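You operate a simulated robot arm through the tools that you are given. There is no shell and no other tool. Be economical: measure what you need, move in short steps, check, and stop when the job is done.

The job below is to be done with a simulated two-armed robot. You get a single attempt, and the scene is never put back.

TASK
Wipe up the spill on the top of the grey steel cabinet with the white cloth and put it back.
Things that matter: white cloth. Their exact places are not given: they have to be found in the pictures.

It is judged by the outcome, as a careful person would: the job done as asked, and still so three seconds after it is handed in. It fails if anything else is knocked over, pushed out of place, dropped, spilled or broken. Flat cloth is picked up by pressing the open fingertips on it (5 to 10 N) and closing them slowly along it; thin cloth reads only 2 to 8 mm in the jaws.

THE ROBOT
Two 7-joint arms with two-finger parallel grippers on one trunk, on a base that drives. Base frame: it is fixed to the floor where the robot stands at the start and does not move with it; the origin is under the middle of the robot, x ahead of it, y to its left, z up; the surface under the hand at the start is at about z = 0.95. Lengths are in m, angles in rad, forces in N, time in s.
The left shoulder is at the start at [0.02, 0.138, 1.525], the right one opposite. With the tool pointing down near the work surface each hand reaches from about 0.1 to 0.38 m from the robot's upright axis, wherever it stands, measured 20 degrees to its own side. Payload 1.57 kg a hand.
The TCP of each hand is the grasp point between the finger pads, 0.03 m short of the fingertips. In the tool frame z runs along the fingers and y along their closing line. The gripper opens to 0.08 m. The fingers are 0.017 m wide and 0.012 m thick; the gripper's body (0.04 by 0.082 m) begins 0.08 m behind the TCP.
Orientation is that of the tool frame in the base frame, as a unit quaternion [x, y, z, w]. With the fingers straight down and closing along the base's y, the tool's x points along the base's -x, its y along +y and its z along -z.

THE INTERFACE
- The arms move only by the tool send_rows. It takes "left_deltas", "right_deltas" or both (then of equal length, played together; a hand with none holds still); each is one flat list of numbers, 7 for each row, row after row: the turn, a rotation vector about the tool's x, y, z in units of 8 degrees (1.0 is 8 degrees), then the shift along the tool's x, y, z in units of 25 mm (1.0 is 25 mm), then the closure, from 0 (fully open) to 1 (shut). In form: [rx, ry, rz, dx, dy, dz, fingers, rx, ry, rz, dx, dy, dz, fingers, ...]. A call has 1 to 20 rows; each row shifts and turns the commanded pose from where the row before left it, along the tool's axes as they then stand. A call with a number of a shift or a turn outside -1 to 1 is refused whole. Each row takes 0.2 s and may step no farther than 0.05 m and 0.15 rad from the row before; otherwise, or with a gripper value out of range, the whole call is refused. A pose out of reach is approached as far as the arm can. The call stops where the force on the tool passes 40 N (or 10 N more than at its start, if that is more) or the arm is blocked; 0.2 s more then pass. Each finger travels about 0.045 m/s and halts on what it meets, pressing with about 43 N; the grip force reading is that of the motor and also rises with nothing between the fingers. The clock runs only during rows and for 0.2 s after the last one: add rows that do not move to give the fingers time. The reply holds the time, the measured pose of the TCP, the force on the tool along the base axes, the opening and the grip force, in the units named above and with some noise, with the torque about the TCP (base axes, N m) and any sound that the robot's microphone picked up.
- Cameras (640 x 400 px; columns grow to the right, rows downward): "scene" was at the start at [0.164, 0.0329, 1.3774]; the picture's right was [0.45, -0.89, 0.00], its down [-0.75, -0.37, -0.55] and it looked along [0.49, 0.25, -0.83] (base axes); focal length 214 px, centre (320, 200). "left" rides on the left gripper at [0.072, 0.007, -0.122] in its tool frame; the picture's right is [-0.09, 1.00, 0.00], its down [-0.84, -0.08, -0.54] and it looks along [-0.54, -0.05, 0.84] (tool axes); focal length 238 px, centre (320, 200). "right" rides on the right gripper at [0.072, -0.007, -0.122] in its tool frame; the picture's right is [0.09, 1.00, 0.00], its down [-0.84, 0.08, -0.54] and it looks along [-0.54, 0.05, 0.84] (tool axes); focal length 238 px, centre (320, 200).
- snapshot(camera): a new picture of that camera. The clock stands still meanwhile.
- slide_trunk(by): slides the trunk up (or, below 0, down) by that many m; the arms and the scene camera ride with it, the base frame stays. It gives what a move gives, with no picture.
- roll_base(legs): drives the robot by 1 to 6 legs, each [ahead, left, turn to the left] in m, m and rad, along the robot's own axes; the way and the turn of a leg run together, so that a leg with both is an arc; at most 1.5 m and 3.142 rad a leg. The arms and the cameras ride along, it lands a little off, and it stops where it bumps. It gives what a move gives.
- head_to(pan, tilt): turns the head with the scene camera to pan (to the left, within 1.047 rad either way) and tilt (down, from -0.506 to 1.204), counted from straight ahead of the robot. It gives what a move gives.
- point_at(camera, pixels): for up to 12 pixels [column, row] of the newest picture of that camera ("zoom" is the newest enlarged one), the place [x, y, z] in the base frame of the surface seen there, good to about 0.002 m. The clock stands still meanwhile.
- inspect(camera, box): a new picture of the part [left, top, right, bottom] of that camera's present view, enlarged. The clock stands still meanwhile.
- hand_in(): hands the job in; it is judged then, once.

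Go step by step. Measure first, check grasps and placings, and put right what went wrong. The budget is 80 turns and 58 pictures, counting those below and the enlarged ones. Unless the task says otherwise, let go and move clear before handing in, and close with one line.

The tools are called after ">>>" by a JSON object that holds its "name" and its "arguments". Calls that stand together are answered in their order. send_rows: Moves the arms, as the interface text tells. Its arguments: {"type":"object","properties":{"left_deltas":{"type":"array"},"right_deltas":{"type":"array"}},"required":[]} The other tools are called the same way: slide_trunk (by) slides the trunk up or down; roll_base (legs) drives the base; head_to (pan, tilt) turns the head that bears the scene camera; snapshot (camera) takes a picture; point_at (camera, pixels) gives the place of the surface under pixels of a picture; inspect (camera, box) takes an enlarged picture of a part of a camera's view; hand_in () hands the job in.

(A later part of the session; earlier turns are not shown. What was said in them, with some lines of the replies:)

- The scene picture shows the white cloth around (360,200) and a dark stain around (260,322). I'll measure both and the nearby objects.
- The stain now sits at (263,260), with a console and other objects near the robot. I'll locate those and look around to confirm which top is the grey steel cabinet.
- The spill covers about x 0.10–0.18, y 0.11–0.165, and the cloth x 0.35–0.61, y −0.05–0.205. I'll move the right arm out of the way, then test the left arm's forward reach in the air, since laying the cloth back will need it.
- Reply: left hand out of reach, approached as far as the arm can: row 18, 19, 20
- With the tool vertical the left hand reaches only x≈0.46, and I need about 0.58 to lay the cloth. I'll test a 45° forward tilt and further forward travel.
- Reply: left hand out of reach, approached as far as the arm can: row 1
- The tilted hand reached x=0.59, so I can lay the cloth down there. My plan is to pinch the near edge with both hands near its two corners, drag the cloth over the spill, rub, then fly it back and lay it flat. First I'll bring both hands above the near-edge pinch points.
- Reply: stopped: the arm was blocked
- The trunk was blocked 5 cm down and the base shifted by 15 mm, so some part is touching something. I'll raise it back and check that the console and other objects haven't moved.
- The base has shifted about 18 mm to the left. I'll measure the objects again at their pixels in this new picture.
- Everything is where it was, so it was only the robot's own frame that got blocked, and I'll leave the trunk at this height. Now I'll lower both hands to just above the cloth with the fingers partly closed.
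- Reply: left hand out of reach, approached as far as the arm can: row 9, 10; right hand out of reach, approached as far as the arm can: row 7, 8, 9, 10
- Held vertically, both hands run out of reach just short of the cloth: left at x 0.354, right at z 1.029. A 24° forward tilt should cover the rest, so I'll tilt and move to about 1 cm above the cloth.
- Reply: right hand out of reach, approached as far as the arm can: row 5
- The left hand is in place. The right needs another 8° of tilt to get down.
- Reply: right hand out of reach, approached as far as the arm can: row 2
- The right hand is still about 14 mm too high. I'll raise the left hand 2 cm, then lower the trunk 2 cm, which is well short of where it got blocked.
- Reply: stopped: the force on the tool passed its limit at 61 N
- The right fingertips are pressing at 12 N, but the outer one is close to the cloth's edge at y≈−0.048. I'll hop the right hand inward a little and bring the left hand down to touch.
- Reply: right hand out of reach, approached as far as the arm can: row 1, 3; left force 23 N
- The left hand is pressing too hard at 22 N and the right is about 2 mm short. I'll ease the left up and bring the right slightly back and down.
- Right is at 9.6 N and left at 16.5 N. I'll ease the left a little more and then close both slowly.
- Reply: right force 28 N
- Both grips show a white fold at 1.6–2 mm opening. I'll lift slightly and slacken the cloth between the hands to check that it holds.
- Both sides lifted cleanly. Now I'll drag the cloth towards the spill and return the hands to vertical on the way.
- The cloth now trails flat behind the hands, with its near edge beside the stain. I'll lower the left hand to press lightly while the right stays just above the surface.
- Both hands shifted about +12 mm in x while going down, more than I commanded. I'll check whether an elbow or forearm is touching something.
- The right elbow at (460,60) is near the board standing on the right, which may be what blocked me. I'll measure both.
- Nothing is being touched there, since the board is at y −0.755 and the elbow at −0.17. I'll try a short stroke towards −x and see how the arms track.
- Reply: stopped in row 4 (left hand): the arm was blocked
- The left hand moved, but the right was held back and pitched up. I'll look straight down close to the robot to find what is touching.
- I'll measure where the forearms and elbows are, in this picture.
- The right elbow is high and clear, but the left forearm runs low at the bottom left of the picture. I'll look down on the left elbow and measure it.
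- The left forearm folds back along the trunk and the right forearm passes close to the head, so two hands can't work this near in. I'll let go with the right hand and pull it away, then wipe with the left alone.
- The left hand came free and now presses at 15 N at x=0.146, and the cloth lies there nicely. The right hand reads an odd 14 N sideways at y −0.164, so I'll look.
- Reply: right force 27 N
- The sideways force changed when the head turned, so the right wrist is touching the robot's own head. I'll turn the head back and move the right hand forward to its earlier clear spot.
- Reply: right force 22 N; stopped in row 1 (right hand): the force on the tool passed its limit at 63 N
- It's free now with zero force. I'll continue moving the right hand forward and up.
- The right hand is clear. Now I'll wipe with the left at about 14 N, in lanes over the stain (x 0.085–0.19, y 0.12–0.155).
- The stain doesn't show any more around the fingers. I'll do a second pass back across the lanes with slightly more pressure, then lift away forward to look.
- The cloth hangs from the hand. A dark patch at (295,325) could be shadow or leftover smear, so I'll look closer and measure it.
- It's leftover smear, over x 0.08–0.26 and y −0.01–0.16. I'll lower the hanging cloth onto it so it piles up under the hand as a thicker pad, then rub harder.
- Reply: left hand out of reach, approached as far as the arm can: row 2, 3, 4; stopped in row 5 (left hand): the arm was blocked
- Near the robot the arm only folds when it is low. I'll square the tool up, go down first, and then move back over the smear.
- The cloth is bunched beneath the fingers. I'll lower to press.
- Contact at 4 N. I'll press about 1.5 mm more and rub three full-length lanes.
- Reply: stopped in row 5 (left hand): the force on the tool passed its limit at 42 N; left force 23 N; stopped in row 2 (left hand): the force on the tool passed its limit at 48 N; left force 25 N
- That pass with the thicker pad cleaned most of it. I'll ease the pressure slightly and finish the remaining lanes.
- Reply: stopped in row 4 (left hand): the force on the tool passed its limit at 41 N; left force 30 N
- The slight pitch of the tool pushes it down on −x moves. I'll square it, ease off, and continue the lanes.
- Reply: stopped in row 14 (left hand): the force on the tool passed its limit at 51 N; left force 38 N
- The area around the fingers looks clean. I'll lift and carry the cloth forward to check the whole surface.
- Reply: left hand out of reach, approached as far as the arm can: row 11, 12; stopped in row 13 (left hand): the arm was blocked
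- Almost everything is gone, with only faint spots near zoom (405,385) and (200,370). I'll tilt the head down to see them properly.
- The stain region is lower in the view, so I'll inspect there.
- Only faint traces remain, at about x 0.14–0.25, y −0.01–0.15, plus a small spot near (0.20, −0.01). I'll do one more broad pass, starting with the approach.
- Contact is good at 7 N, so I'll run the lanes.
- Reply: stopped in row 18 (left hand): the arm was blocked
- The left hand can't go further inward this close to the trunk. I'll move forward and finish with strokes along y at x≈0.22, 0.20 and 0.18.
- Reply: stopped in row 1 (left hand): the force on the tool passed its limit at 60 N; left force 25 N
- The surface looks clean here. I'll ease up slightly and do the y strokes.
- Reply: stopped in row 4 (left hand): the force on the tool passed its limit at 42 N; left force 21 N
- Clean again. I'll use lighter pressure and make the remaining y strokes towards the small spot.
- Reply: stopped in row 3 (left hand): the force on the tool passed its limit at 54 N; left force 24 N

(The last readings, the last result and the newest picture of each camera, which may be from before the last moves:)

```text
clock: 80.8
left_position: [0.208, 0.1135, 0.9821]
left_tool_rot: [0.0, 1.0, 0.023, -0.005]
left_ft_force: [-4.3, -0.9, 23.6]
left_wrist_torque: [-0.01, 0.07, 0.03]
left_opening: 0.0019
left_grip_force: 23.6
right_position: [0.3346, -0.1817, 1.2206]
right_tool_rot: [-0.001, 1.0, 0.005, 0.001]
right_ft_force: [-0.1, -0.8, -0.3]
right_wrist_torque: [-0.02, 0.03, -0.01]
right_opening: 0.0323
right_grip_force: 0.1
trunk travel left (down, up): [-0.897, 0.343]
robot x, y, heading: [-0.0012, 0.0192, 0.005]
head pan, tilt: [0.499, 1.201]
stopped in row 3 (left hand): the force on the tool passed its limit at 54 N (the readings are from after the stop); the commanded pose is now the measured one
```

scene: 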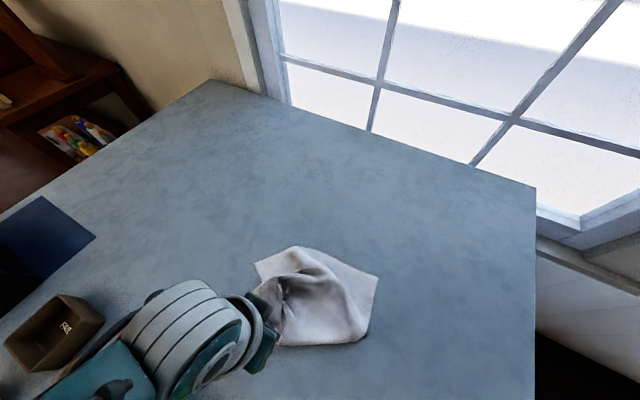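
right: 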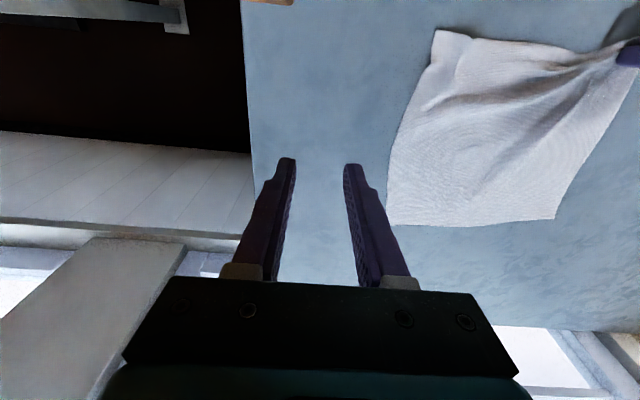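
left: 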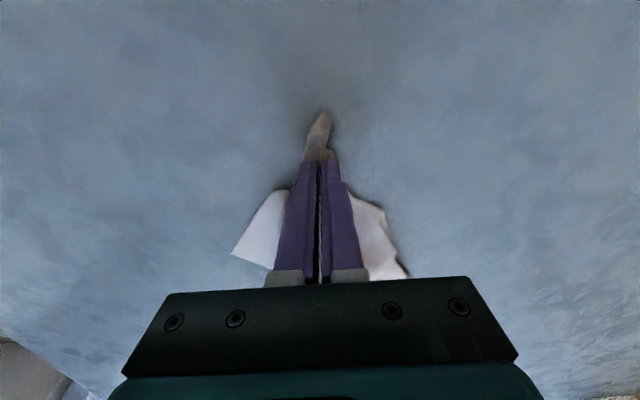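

Pushing forward bunches the cloth and raises the force. I'll lift clear, go forward and inward to about (0.26, −0.005), touch down, and pull back over the spot.

>>> {"name": "send_rows", "arguments": {"left_deltas": [0.3, 0, 0, -0.3, 0, -0.6, 1, 0, 0, 0, -1, -0.7, -0.3, 1, 0, 0, 0, -0.8, -1, 0, 1, 0, 0, 0, 0, -1, 0, 1, 0, 0, 0, 0, -1, 0, 1, 0, 0, 0, 0, -1, 0, 1, 0, 0, 0, 0, 0, 0.5, 1, 0, 0, 0, 0, 0, 0.25, 1]}}

>>> {"name": "snapshot", "arguments": {"camera": "left"}}

```text
clock: 82.3
left_position: [0.2658, 0.0584, 0.9831]
left_tool_rot: [-0.023, 0.999, 0.046, -0.01]
left_ft_force: [-3.7, -0.7, 36.1]
left_wrist_torque: [-0.25, -0.02, -0.03]
left_opening: 0.0015
left_grip_force: 23.9
left hand out of reach, approached as far as the arm can: row 7
right_position: [0.3358, -0.1824, 1.2214]
right_tool_rot: [0.0, 1.0, 0.006, 0.002]
right_ft_force: [0.2, 0.2, -0.2]
right_wrist_torque: [-0.02, -0.02, 0.01]
right_opening: 0.0324
right_grip_force: 0.0
trunk travel left (down, up): [-0.897, 0.343]
robot x, y, heading: [0.0017, 0.0164, 0.007]
head pan, tilt: [0.499, 1.201]
stopped in row 7 (left hand): the force on the tool passed its limit at 72 N (the readings are from after the stop); the commanded pose is now the measured one
```

```text
8 pictures are left
```

left: 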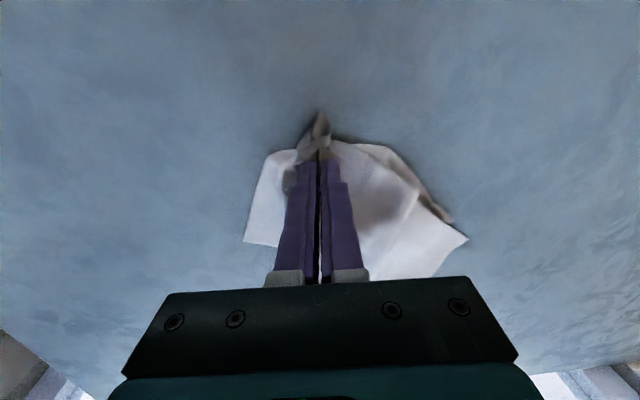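

A tiny spot near (170,75) lies on the robot's centreline, where neither arm reaches at this heading. I'll lift the cloth a bit and turn the robot slightly to the right in place, so the left arm can get there.

>>> {"name": "send_rows", "arguments": {"left_deltas": [0.5, 0, 0, 0, 0.4, -0.8, 1, 0, 0, 0, 0, 0.4, -0.8, 1]}}

>>> {"name": "roll_base", "arguments": {"legs": [[0, 0, -0.3]]}}

>>> {"name": "snapshot", "arguments": {"camera": "scene"}}

```text
clock: 82.9
left_position: [0.2633, 0.0751, 1.0241]
left_tool_rot: [-0.022, 1.0, 0.012, -0.011]
left_ft_force: [0.1, -0.9, 0.2]
left_wrist_torque: [-0.04, -0.03, 0.03]
left_opening: 0.0014
left_grip_force: 23.3
right_position: [0.3363, -0.1821, 1.2212]
right_tool_rot: [-0.001, 1.0, 0.006, 0.002]
right_ft_force: [-0.4, 1.1, -0.2]
right_wrist_torque: [0.01, 0.01, -0.01]
right_opening: 0.0322
right_grip_force: 0.1
trunk travel left (down, up): [-0.897, 0.343]
robot x, y, heading: [-0.0001, 0.017, 0.006]
head pan, tilt: [0.499, 1.201]
```

```text
clock: 84.3
left_position: [0.2754, 0.0005, 1.0242]
left_tool_rot: [0.128, 0.992, 0.017, -0.007]
left_ft_force: [-0.2, 0.2, -0.2]
left_wrist_torque: [0.0, 0.02, 0.04]
left_opening: 0.0015
left_grip_force: 22.7
right_position: [0.2656, -0.266, 1.2181]
right_tool_rot: [0.147, 0.989, 0.012, 0.003]
right_ft_force: [0.8, 0.0, -0.1]
right_wrist_torque: [-0.02, 0.01, 0.0]
right_opening: 0.0321
right_grip_force: 0.0
trunk travel left (down, up): [-0.897, 0.343]
robot x, y, heading: [0.003, 0.0148, -0.298]
head pan, tilt: [0.499, 1.201]
```

```text
7 pictures are left
```

scene: 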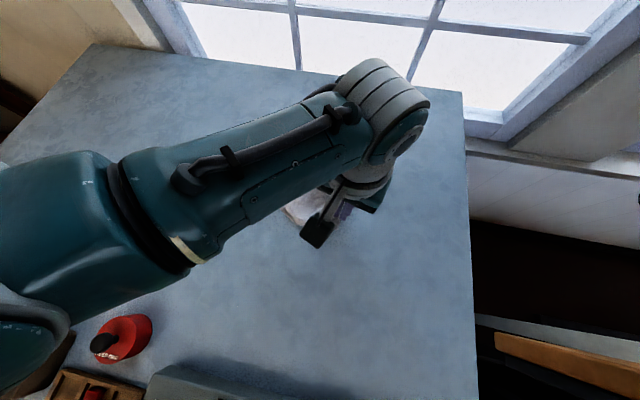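

The turn went cleanly. Now I'll touch down and pull the cloth over the spot, with a couple of neighbouring lanes.

>>> {"name": "send_rows", "arguments": {"left_deltas": [0, 0, 0, 0, -0.2, 0.8, 1, 0, 0, 0, 0, 0, 0.4, 1, 0, 0, 0, 0, 0, 0.3, 1, 0, 0, 0, 0.3, 0, 0.12, 1, 0, 0, 0, 0.8, -0.3, 0, 1, 0, 0, 0, 0.8, -0.3, 0, 1, 0, 0, 0, 0.8, -0.3, 0, 1, 0, 0, 0, 0.8, -0.2, 0, 1, 0, 0, 0, 0.6, -0.2, 0, 1, 0, 0, 0, 0, 0.8, 0, 1, 0, 0, 0, -0.8, 0, 0, 1, 0, 0, 0, -0.8, 0.2, 0, 1, 0, 0, 0, 0, 0.8, 0, 1, 0, 0, 0, 0.9, 0, 0, 1, 0, 0, 0, 0.9, 0, 0, 1, 0, 0, 0, 0.9, 0, 0, 1]}}

>>> {"name": "snapshot", "arguments": {"camera": "left"}}

```text
clock: 87.7
left_position: [0.149, 0.0432, 0.9866]
left_tool_rot: [0.129, 0.992, 0.016, -0.007]
left_ft_force: [0.8, 0.6, 1.0]
left_wrist_torque: [0.03, 0.03, 0.05]
left_opening: 0.0017
left_grip_force: 23.7
right_position: [0.2629, -0.2619, 1.2152]
right_tool_rot: [0.145, 0.989, 0.012, -0.001]
right_ft_force: [0.8, -0.6, 0.7]
right_wrist_torque: [0.0, 0.01, -0.03]
right_opening: 0.0319
right_grip_force: 0.1
trunk travel left (down, up): [-0.897, 0.343]
robot x, y, heading: [0.0002, 0.0166, -0.303]
head pan, tilt: [0.499, 1.201]
```

```text
6 pictures are left
```

left: 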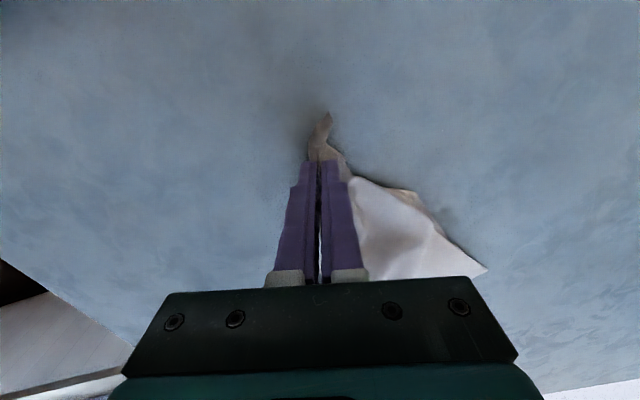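

This area looks clean now. I'll lift, turn most of the way back, and carry the cloth forward to lay it in its old place.

>>> {"name": "send_rows", "arguments": {"left_deltas": [0, 0, 0, 0, 0, -0.8, 1, 0, 0, 0, -0.8, 0, -0.8, 1, 0, 0, 0, -1, 0, -0.8, 1, 0, 0, 0, -1, 0, -0.8, 1, 0, 0, 0, -1, 0, -0.8, 1, 0, 0, 0, -1, 0, -0.8, 1, 0, 0, 0, -1, 0, -0.8, 1, 0, 0, 0, -1, 0, -0.8, 1, 0, 0, 0, -1, 0, -0.8, 1]}}

>>> {"name": "roll_base", "arguments": {"legs": [[0, 0, 0.2]]}}

>>> {"name": "inspect", "arguments": {"camera": "scene", "box": [160, 200, 480, 400]}}

```text
clock: 89.9
left_position: [0.3491, 0.0209, 1.1514]
left_tool_rot: [0.111, 0.992, 0.053, -0.007]
left_ft_force: [-0.7, -0.6, 0.6]
left_wrist_torque: [0.0, 0.03, 0.03]
left_opening: 0.0016
left_grip_force: 23.2
right_position: [0.2583, -0.261, 1.2123]
right_tool_rot: [0.143, 0.99, 0.01, -0.006]
right_ft_force: [0.7, 0.3, 0.3]
right_wrist_torque: [-0.02, -0.01, 0.02]
right_opening: 0.0318
right_grip_force: 0.1
trunk travel left (down, up): [-0.897, 0.343]
robot x, y, heading: [0.0033, 0.0181, -0.299]
head pan, tilt: [0.499, 1.201]
stopped in row 9 (left hand): the arm was blocked; the commanded pose is now the measured one
```

```text
clock: 91.0
left_position: [0.3387, 0.0882, 1.1508]
left_tool_rot: [0.011, 0.999, 0.051, -0.015]
left_ft_force: [0.2, 0.0, -0.3]
left_wrist_torque: [0.03, -0.03, 0.0]
left_opening: 0.0017
left_grip_force: 23.4
right_position: [0.3088, -0.209, 1.2176]
right_tool_rot: [0.046, 0.999, 0.008, -0.005]
right_ft_force: [0.6, 0.0, 0.2]
right_wrist_torque: [0.01, -0.04, 0.01]
right_opening: 0.0319
right_grip_force: 0.1
trunk travel left (down, up): [-0.897, 0.343]
robot x, y, heading: [-0.0002, 0.0188, -0.102]
head pan, tilt: [0.499, 1.201]
```

```text
2.00 times, centred on (320, 300) of scene
```

zoom: 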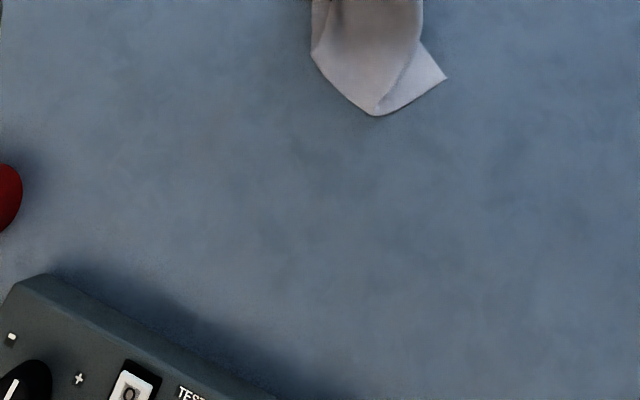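

The whole top now looks clean. Next I'll tilt the left hand forward and swing the cloth out over its old spot.

>>> {"name": "send_rows", "arguments": {"left_deltas": [0.35, 0, 0, 0, 0.3, 0, 1, 0.35, -0.9, 0, 0, 0.3, 0, 1, 0, -0.9, 0, 0, 0.3, 0, 1, 0, -0.9, 0, 0, 0.3, 0, 1, 0, -0.9, 0, 0, 0, 0, 1, 0, -0.9, 0, 0, 0, 0, 1, 0, 0, 0, -0.875, -0.2, 0.33, 1, 0, 0, 0, -0.875, -0.3, 0.33, 1, 0, 0, 0, -0.875, -0.3, 0.33, 1, 0, 0, 0, -0.875, -0.3, 0.33, 1, 0, 0, 0, -0.875, -0.3, 0.33, 1, 0, 0, 0, -0.875, -0.3, 0.33, 1, 0, 0, 0, -0.875, -0.3, 0.33, 1, 0, 0, 0, -0.875, -0.3, 0.33, 1, 0, 0, 0, 0, 0, 0, 1]}}

>>> {"name": "snapshot", "arguments": {"camera": "left"}}

```text
clock: 94.2
left_position: [0.5213, 0.0564, 1.1976]
left_tool_rot: [0.011, 0.955, -0.002, 0.297]
left_ft_force: [0.3, -0.8, -0.6]
left_wrist_torque: [0.02, -0.01, -0.02]
left_opening: 0.0015
left_grip_force: 23.3
right_position: [0.3095, -0.2087, 1.2168]
right_tool_rot: [0.046, 0.999, 0.008, -0.004]
right_ft_force: [0.4, 0.1, 0.4]
right_wrist_torque: [-0.02, 0.0, 0.02]
right_opening: 0.032
right_grip_force: 0.0
trunk travel left (down, up): [-0.897, 0.343]
robot x, y, heading: [0.002, 0.0174, -0.098]
head pan, tilt: [0.499, 1.201]
```

```text
4 pictures are left
```

left: 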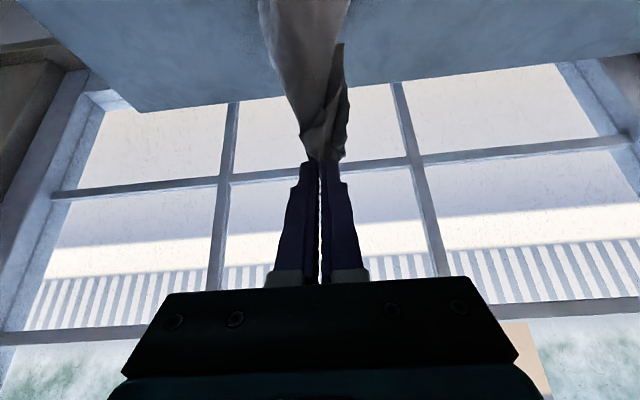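

The cloth hangs out over its place. I'll raise it a bit further so it hangs free, let it settle, then lower it while drawing the hand back to the old corner near (0.39, 0.15).

>>> {"name": "send_rows", "arguments": {"left_deltas": [0, 0, 0, -0.72, -0.2, -0.475, 1, 0, 0, 0, -0.72, -0.2, -0.475, 1, 0, 0, 0, -0.72, -0.2, -0.475, 1, 0, 0, 0, -0.72, -0.2, -0.475, 1, 0, 0, 0, 0, 0, 0, 1, 0, 0, 0, 0, 0, 0, 1, 0, 0, 0, 0, 0, 0, 1, 0, 0, 0, 0, 0, 0, 1]}}

```text
clock: 96.0
left_position: [0.5532, 0.0337, 1.2759]
left_tool_rot: [0.013, 0.955, -0.003, 0.297]
left_ft_force: [-0.7, 1.3, -0.6]
left_wrist_torque: [0.04, 0.06, 0.0]
left_opening: 0.0013
left_grip_force: 23.2
right_position: [0.3104, -0.2095, 1.2163]
right_tool_rot: [0.046, 0.999, 0.008, -0.004]
right_ft_force: [-0.4, 0.7, -0.2]
right_wrist_torque: [0.0, 0.0, 0.01]
right_opening: 0.032
right_grip_force: 0.0
trunk travel left (down, up): [-0.897, 0.343]
robot x, y, heading: [0.0002, 0.0158, -0.093]
head pan, tilt: [0.499, 1.201]
```

>>> {"name": "send_rows", "arguments": {"left_deltas": [0, 0, 0, 0.925, 0.354, 0.43, 1, 0, 0, 0, 0.925, 0.354, 0.43, 1, 0, 0, 0, 0.925, 0.354, 0.43, 1, 0, 0, 0, 0.925, 0.354, 0.43, 1, 0, 0, 0, 0.925, 0.354, 0.43, 1, 0, 0, 0, 0.925, 0.354, 0.43, 1, 0, 0, 0, 0.925, 0.354, 0.43, 1, 0, 0, 0, 0.925, 0.354, 0.43, 1, 0, 0, 0, 0.925, 0.354, 0.43, 1, 0, 0, 0, 0.925, 0.354, 0.43, 1, 0, 0, 0, 0.925, 0.354, 0.43, 1, 0, 0, 0, 0.925, 0.354, 0.43, 1, 0, 0, 0, 0.9, 0.354, 0.4, 1]}}

>>> {"name": "head_to", "arguments": {"pan": 0.5, "tilt": 0.9}}

>>> {"name": "snapshot", "arguments": {"camera": "scene"}}

```text
clock: 98.8
left_position: [0.3885, 0.1531, 0.9917]
left_tool_rot: [0.011, 0.955, -0.003, 0.296]
left_ft_force: [0.3, 0.5, -0.5]
left_wrist_torque: [0.01, 0.03, -0.01]
left_opening: 0.0017
left_grip_force: 23.2
right_position: [0.3106, -0.2093, 1.2169]
right_tool_rot: [0.045, 0.999, 0.008, -0.003]
right_ft_force: [0.6, -1.2, 1.0]
right_wrist_torque: [-0.01, -0.01, 0.03]
right_opening: 0.032
right_grip_force: 0.1
trunk travel left (down, up): [-0.897, 0.343]
robot x, y, heading: [-0.0014, 0.0212, -0.098]
head pan, tilt: [0.499, 1.201]
```

```text
clock: 99.6
left_position: [0.3893, 0.1536, 0.9931]
left_tool_rot: [0.012, 0.955, -0.003, 0.297]
left_ft_force: [0.2, 0.5, -0.2]
left_wrist_torque: [-0.04, 0.01, -0.04]
left_opening: 0.0016
left_grip_force: 23.6
right_position: [0.3106, -0.2097, 1.2163]
right_tool_rot: [0.045, 0.999, 0.008, -0.004]
right_ft_force: [0.3, 0.0, -0.7]
right_wrist_torque: [0.0, -0.05, -0.01]
right_opening: 0.0319
right_grip_force: 0.1
trunk travel left (down, up): [-0.897, 0.343]
robot x, y, heading: [-0.0017, 0.021, -0.099]
head pan, tilt: [0.499, 0.901]
```

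```text
3 pictures are left
```

scene: 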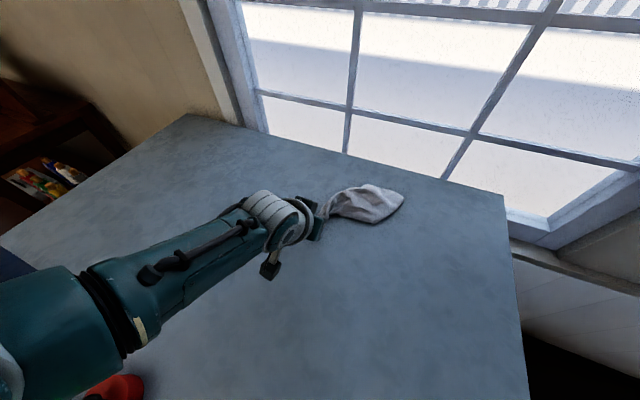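

The cloth lies in a soft bundle stretching from the fingers over its old spot. I'll measure where it lies.

>>> {"name": "point_at", "arguments": {"camera": "scene", "pixels": [[402, 195], [372, 222], [335, 212], [372, 186], [340, 195], [385, 205]]}}

```text
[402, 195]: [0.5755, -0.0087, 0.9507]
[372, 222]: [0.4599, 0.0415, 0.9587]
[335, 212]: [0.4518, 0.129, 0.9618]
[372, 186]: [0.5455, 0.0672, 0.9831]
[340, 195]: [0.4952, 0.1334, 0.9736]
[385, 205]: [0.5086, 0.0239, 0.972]
```

The bundle runs from about (0.40, 0.15) to (0.575, −0.01), so it is centred on its original place at (0.48, 0.08). I'll set it down, open the fingers, back away and look.

>>> {"name": "send_rows", "arguments": {"left_deltas": [0, 0, 0, 0.15, 0, 0.22, 1, 0, 0, 0, 0, 0, 0, 0.8, 0, 0, 0, 0, 0, 0, 0.6, 0, 0, 0, 0, 0, 0, 0.4, 0, 0, 0, 0, 0, 0, 0.4, 0, 0, 0, 0, 0, -0.4, 0.4, 0, 0, 0, 0, 0, -0.8, 0.4, 0, 0, 0, 0, 0, -1, 0.4, 0, 0, 0, 0, 0.5, -1, 0.4, 0, 0, 0, 0, 1, -1, 0.4, 0, 0, 0, 0, 1, -1, 0.4, 0, 0, 0, 0, 1, -0.8, 0.4, 0, 0, 0, 0, 1, 0, 0.4]}}

>>> {"name": "head_to", "arguments": {"pan": 0.5, "tilt": 1.0}}

>>> {"name": "snapshot", "arguments": {"camera": "scene"}}

```text
clock: 102.4
left_position: [0.3058, 0.2685, 1.1081]
left_tool_rot: [0.011, 0.955, -0.001, 0.297]
left_ft_force: [0.2, 0.4, -0.1]
left_wrist_torque: [0.0, -0.02, 0.02]
left_opening: 0.0477
left_grip_force: 0.0
right_position: [0.3101, -0.2085, 1.216]
right_tool_rot: [0.045, 0.999, 0.008, -0.004]
right_ft_force: [0.6, -0.8, -0.4]
right_wrist_torque: [0.02, -0.01, 0.01]
right_opening: 0.032
right_grip_force: 0.0
trunk travel left (down, up): [-0.897, 0.343]
robot x, y, heading: [0.0033, 0.0195, -0.098]
head pan, tilt: [0.499, 0.901]
```

```text
clock: 103.1
left_position: [0.3062, 0.2682, 1.1098]
left_tool_rot: [0.013, 0.955, -0.003, 0.296]
left_ft_force: [0.3, -0.3, 0.4]
left_wrist_torque: [-0.01, -0.01, 0.03]
left_opening: 0.048
left_grip_force: 0.0
right_position: [0.3118, -0.209, 1.2168]
right_tool_rot: [0.046, 0.999, 0.008, -0.003]
right_ft_force: [0.4, -0.9, -0.1]
right_wrist_torque: [0.01, 0.0, 0.0]
right_opening: 0.0319
right_grip_force: 0.0
trunk travel left (down, up): [-0.897, 0.343]
robot x, y, heading: [0.0034, 0.0129, -0.097]
head pan, tilt: [0.499, 1.0]
```

```text
2 pictures are left
```

scene: 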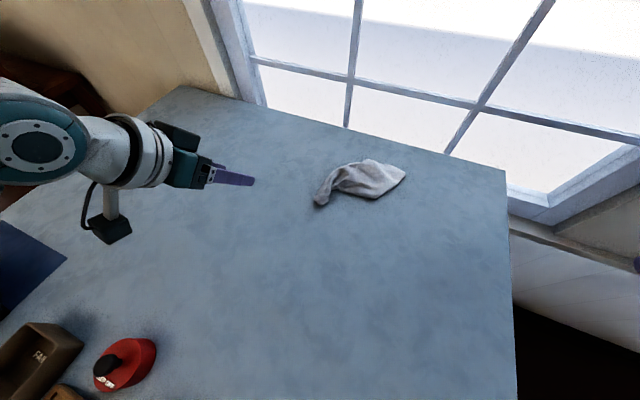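

The top is clear of the stain, the cloth rests released on its old spot around (360,182), and the red button and tray look undisturbed. Both hands are clear, so I'm handing in.

>>> {"name": "hand_in", "arguments": {}}

```text
The job is handed in.
```

I wiped the spill off the cabinet top and put the white cloth back on its original spot; it lies in a loose bundle there, not spread flat as it was at the start.
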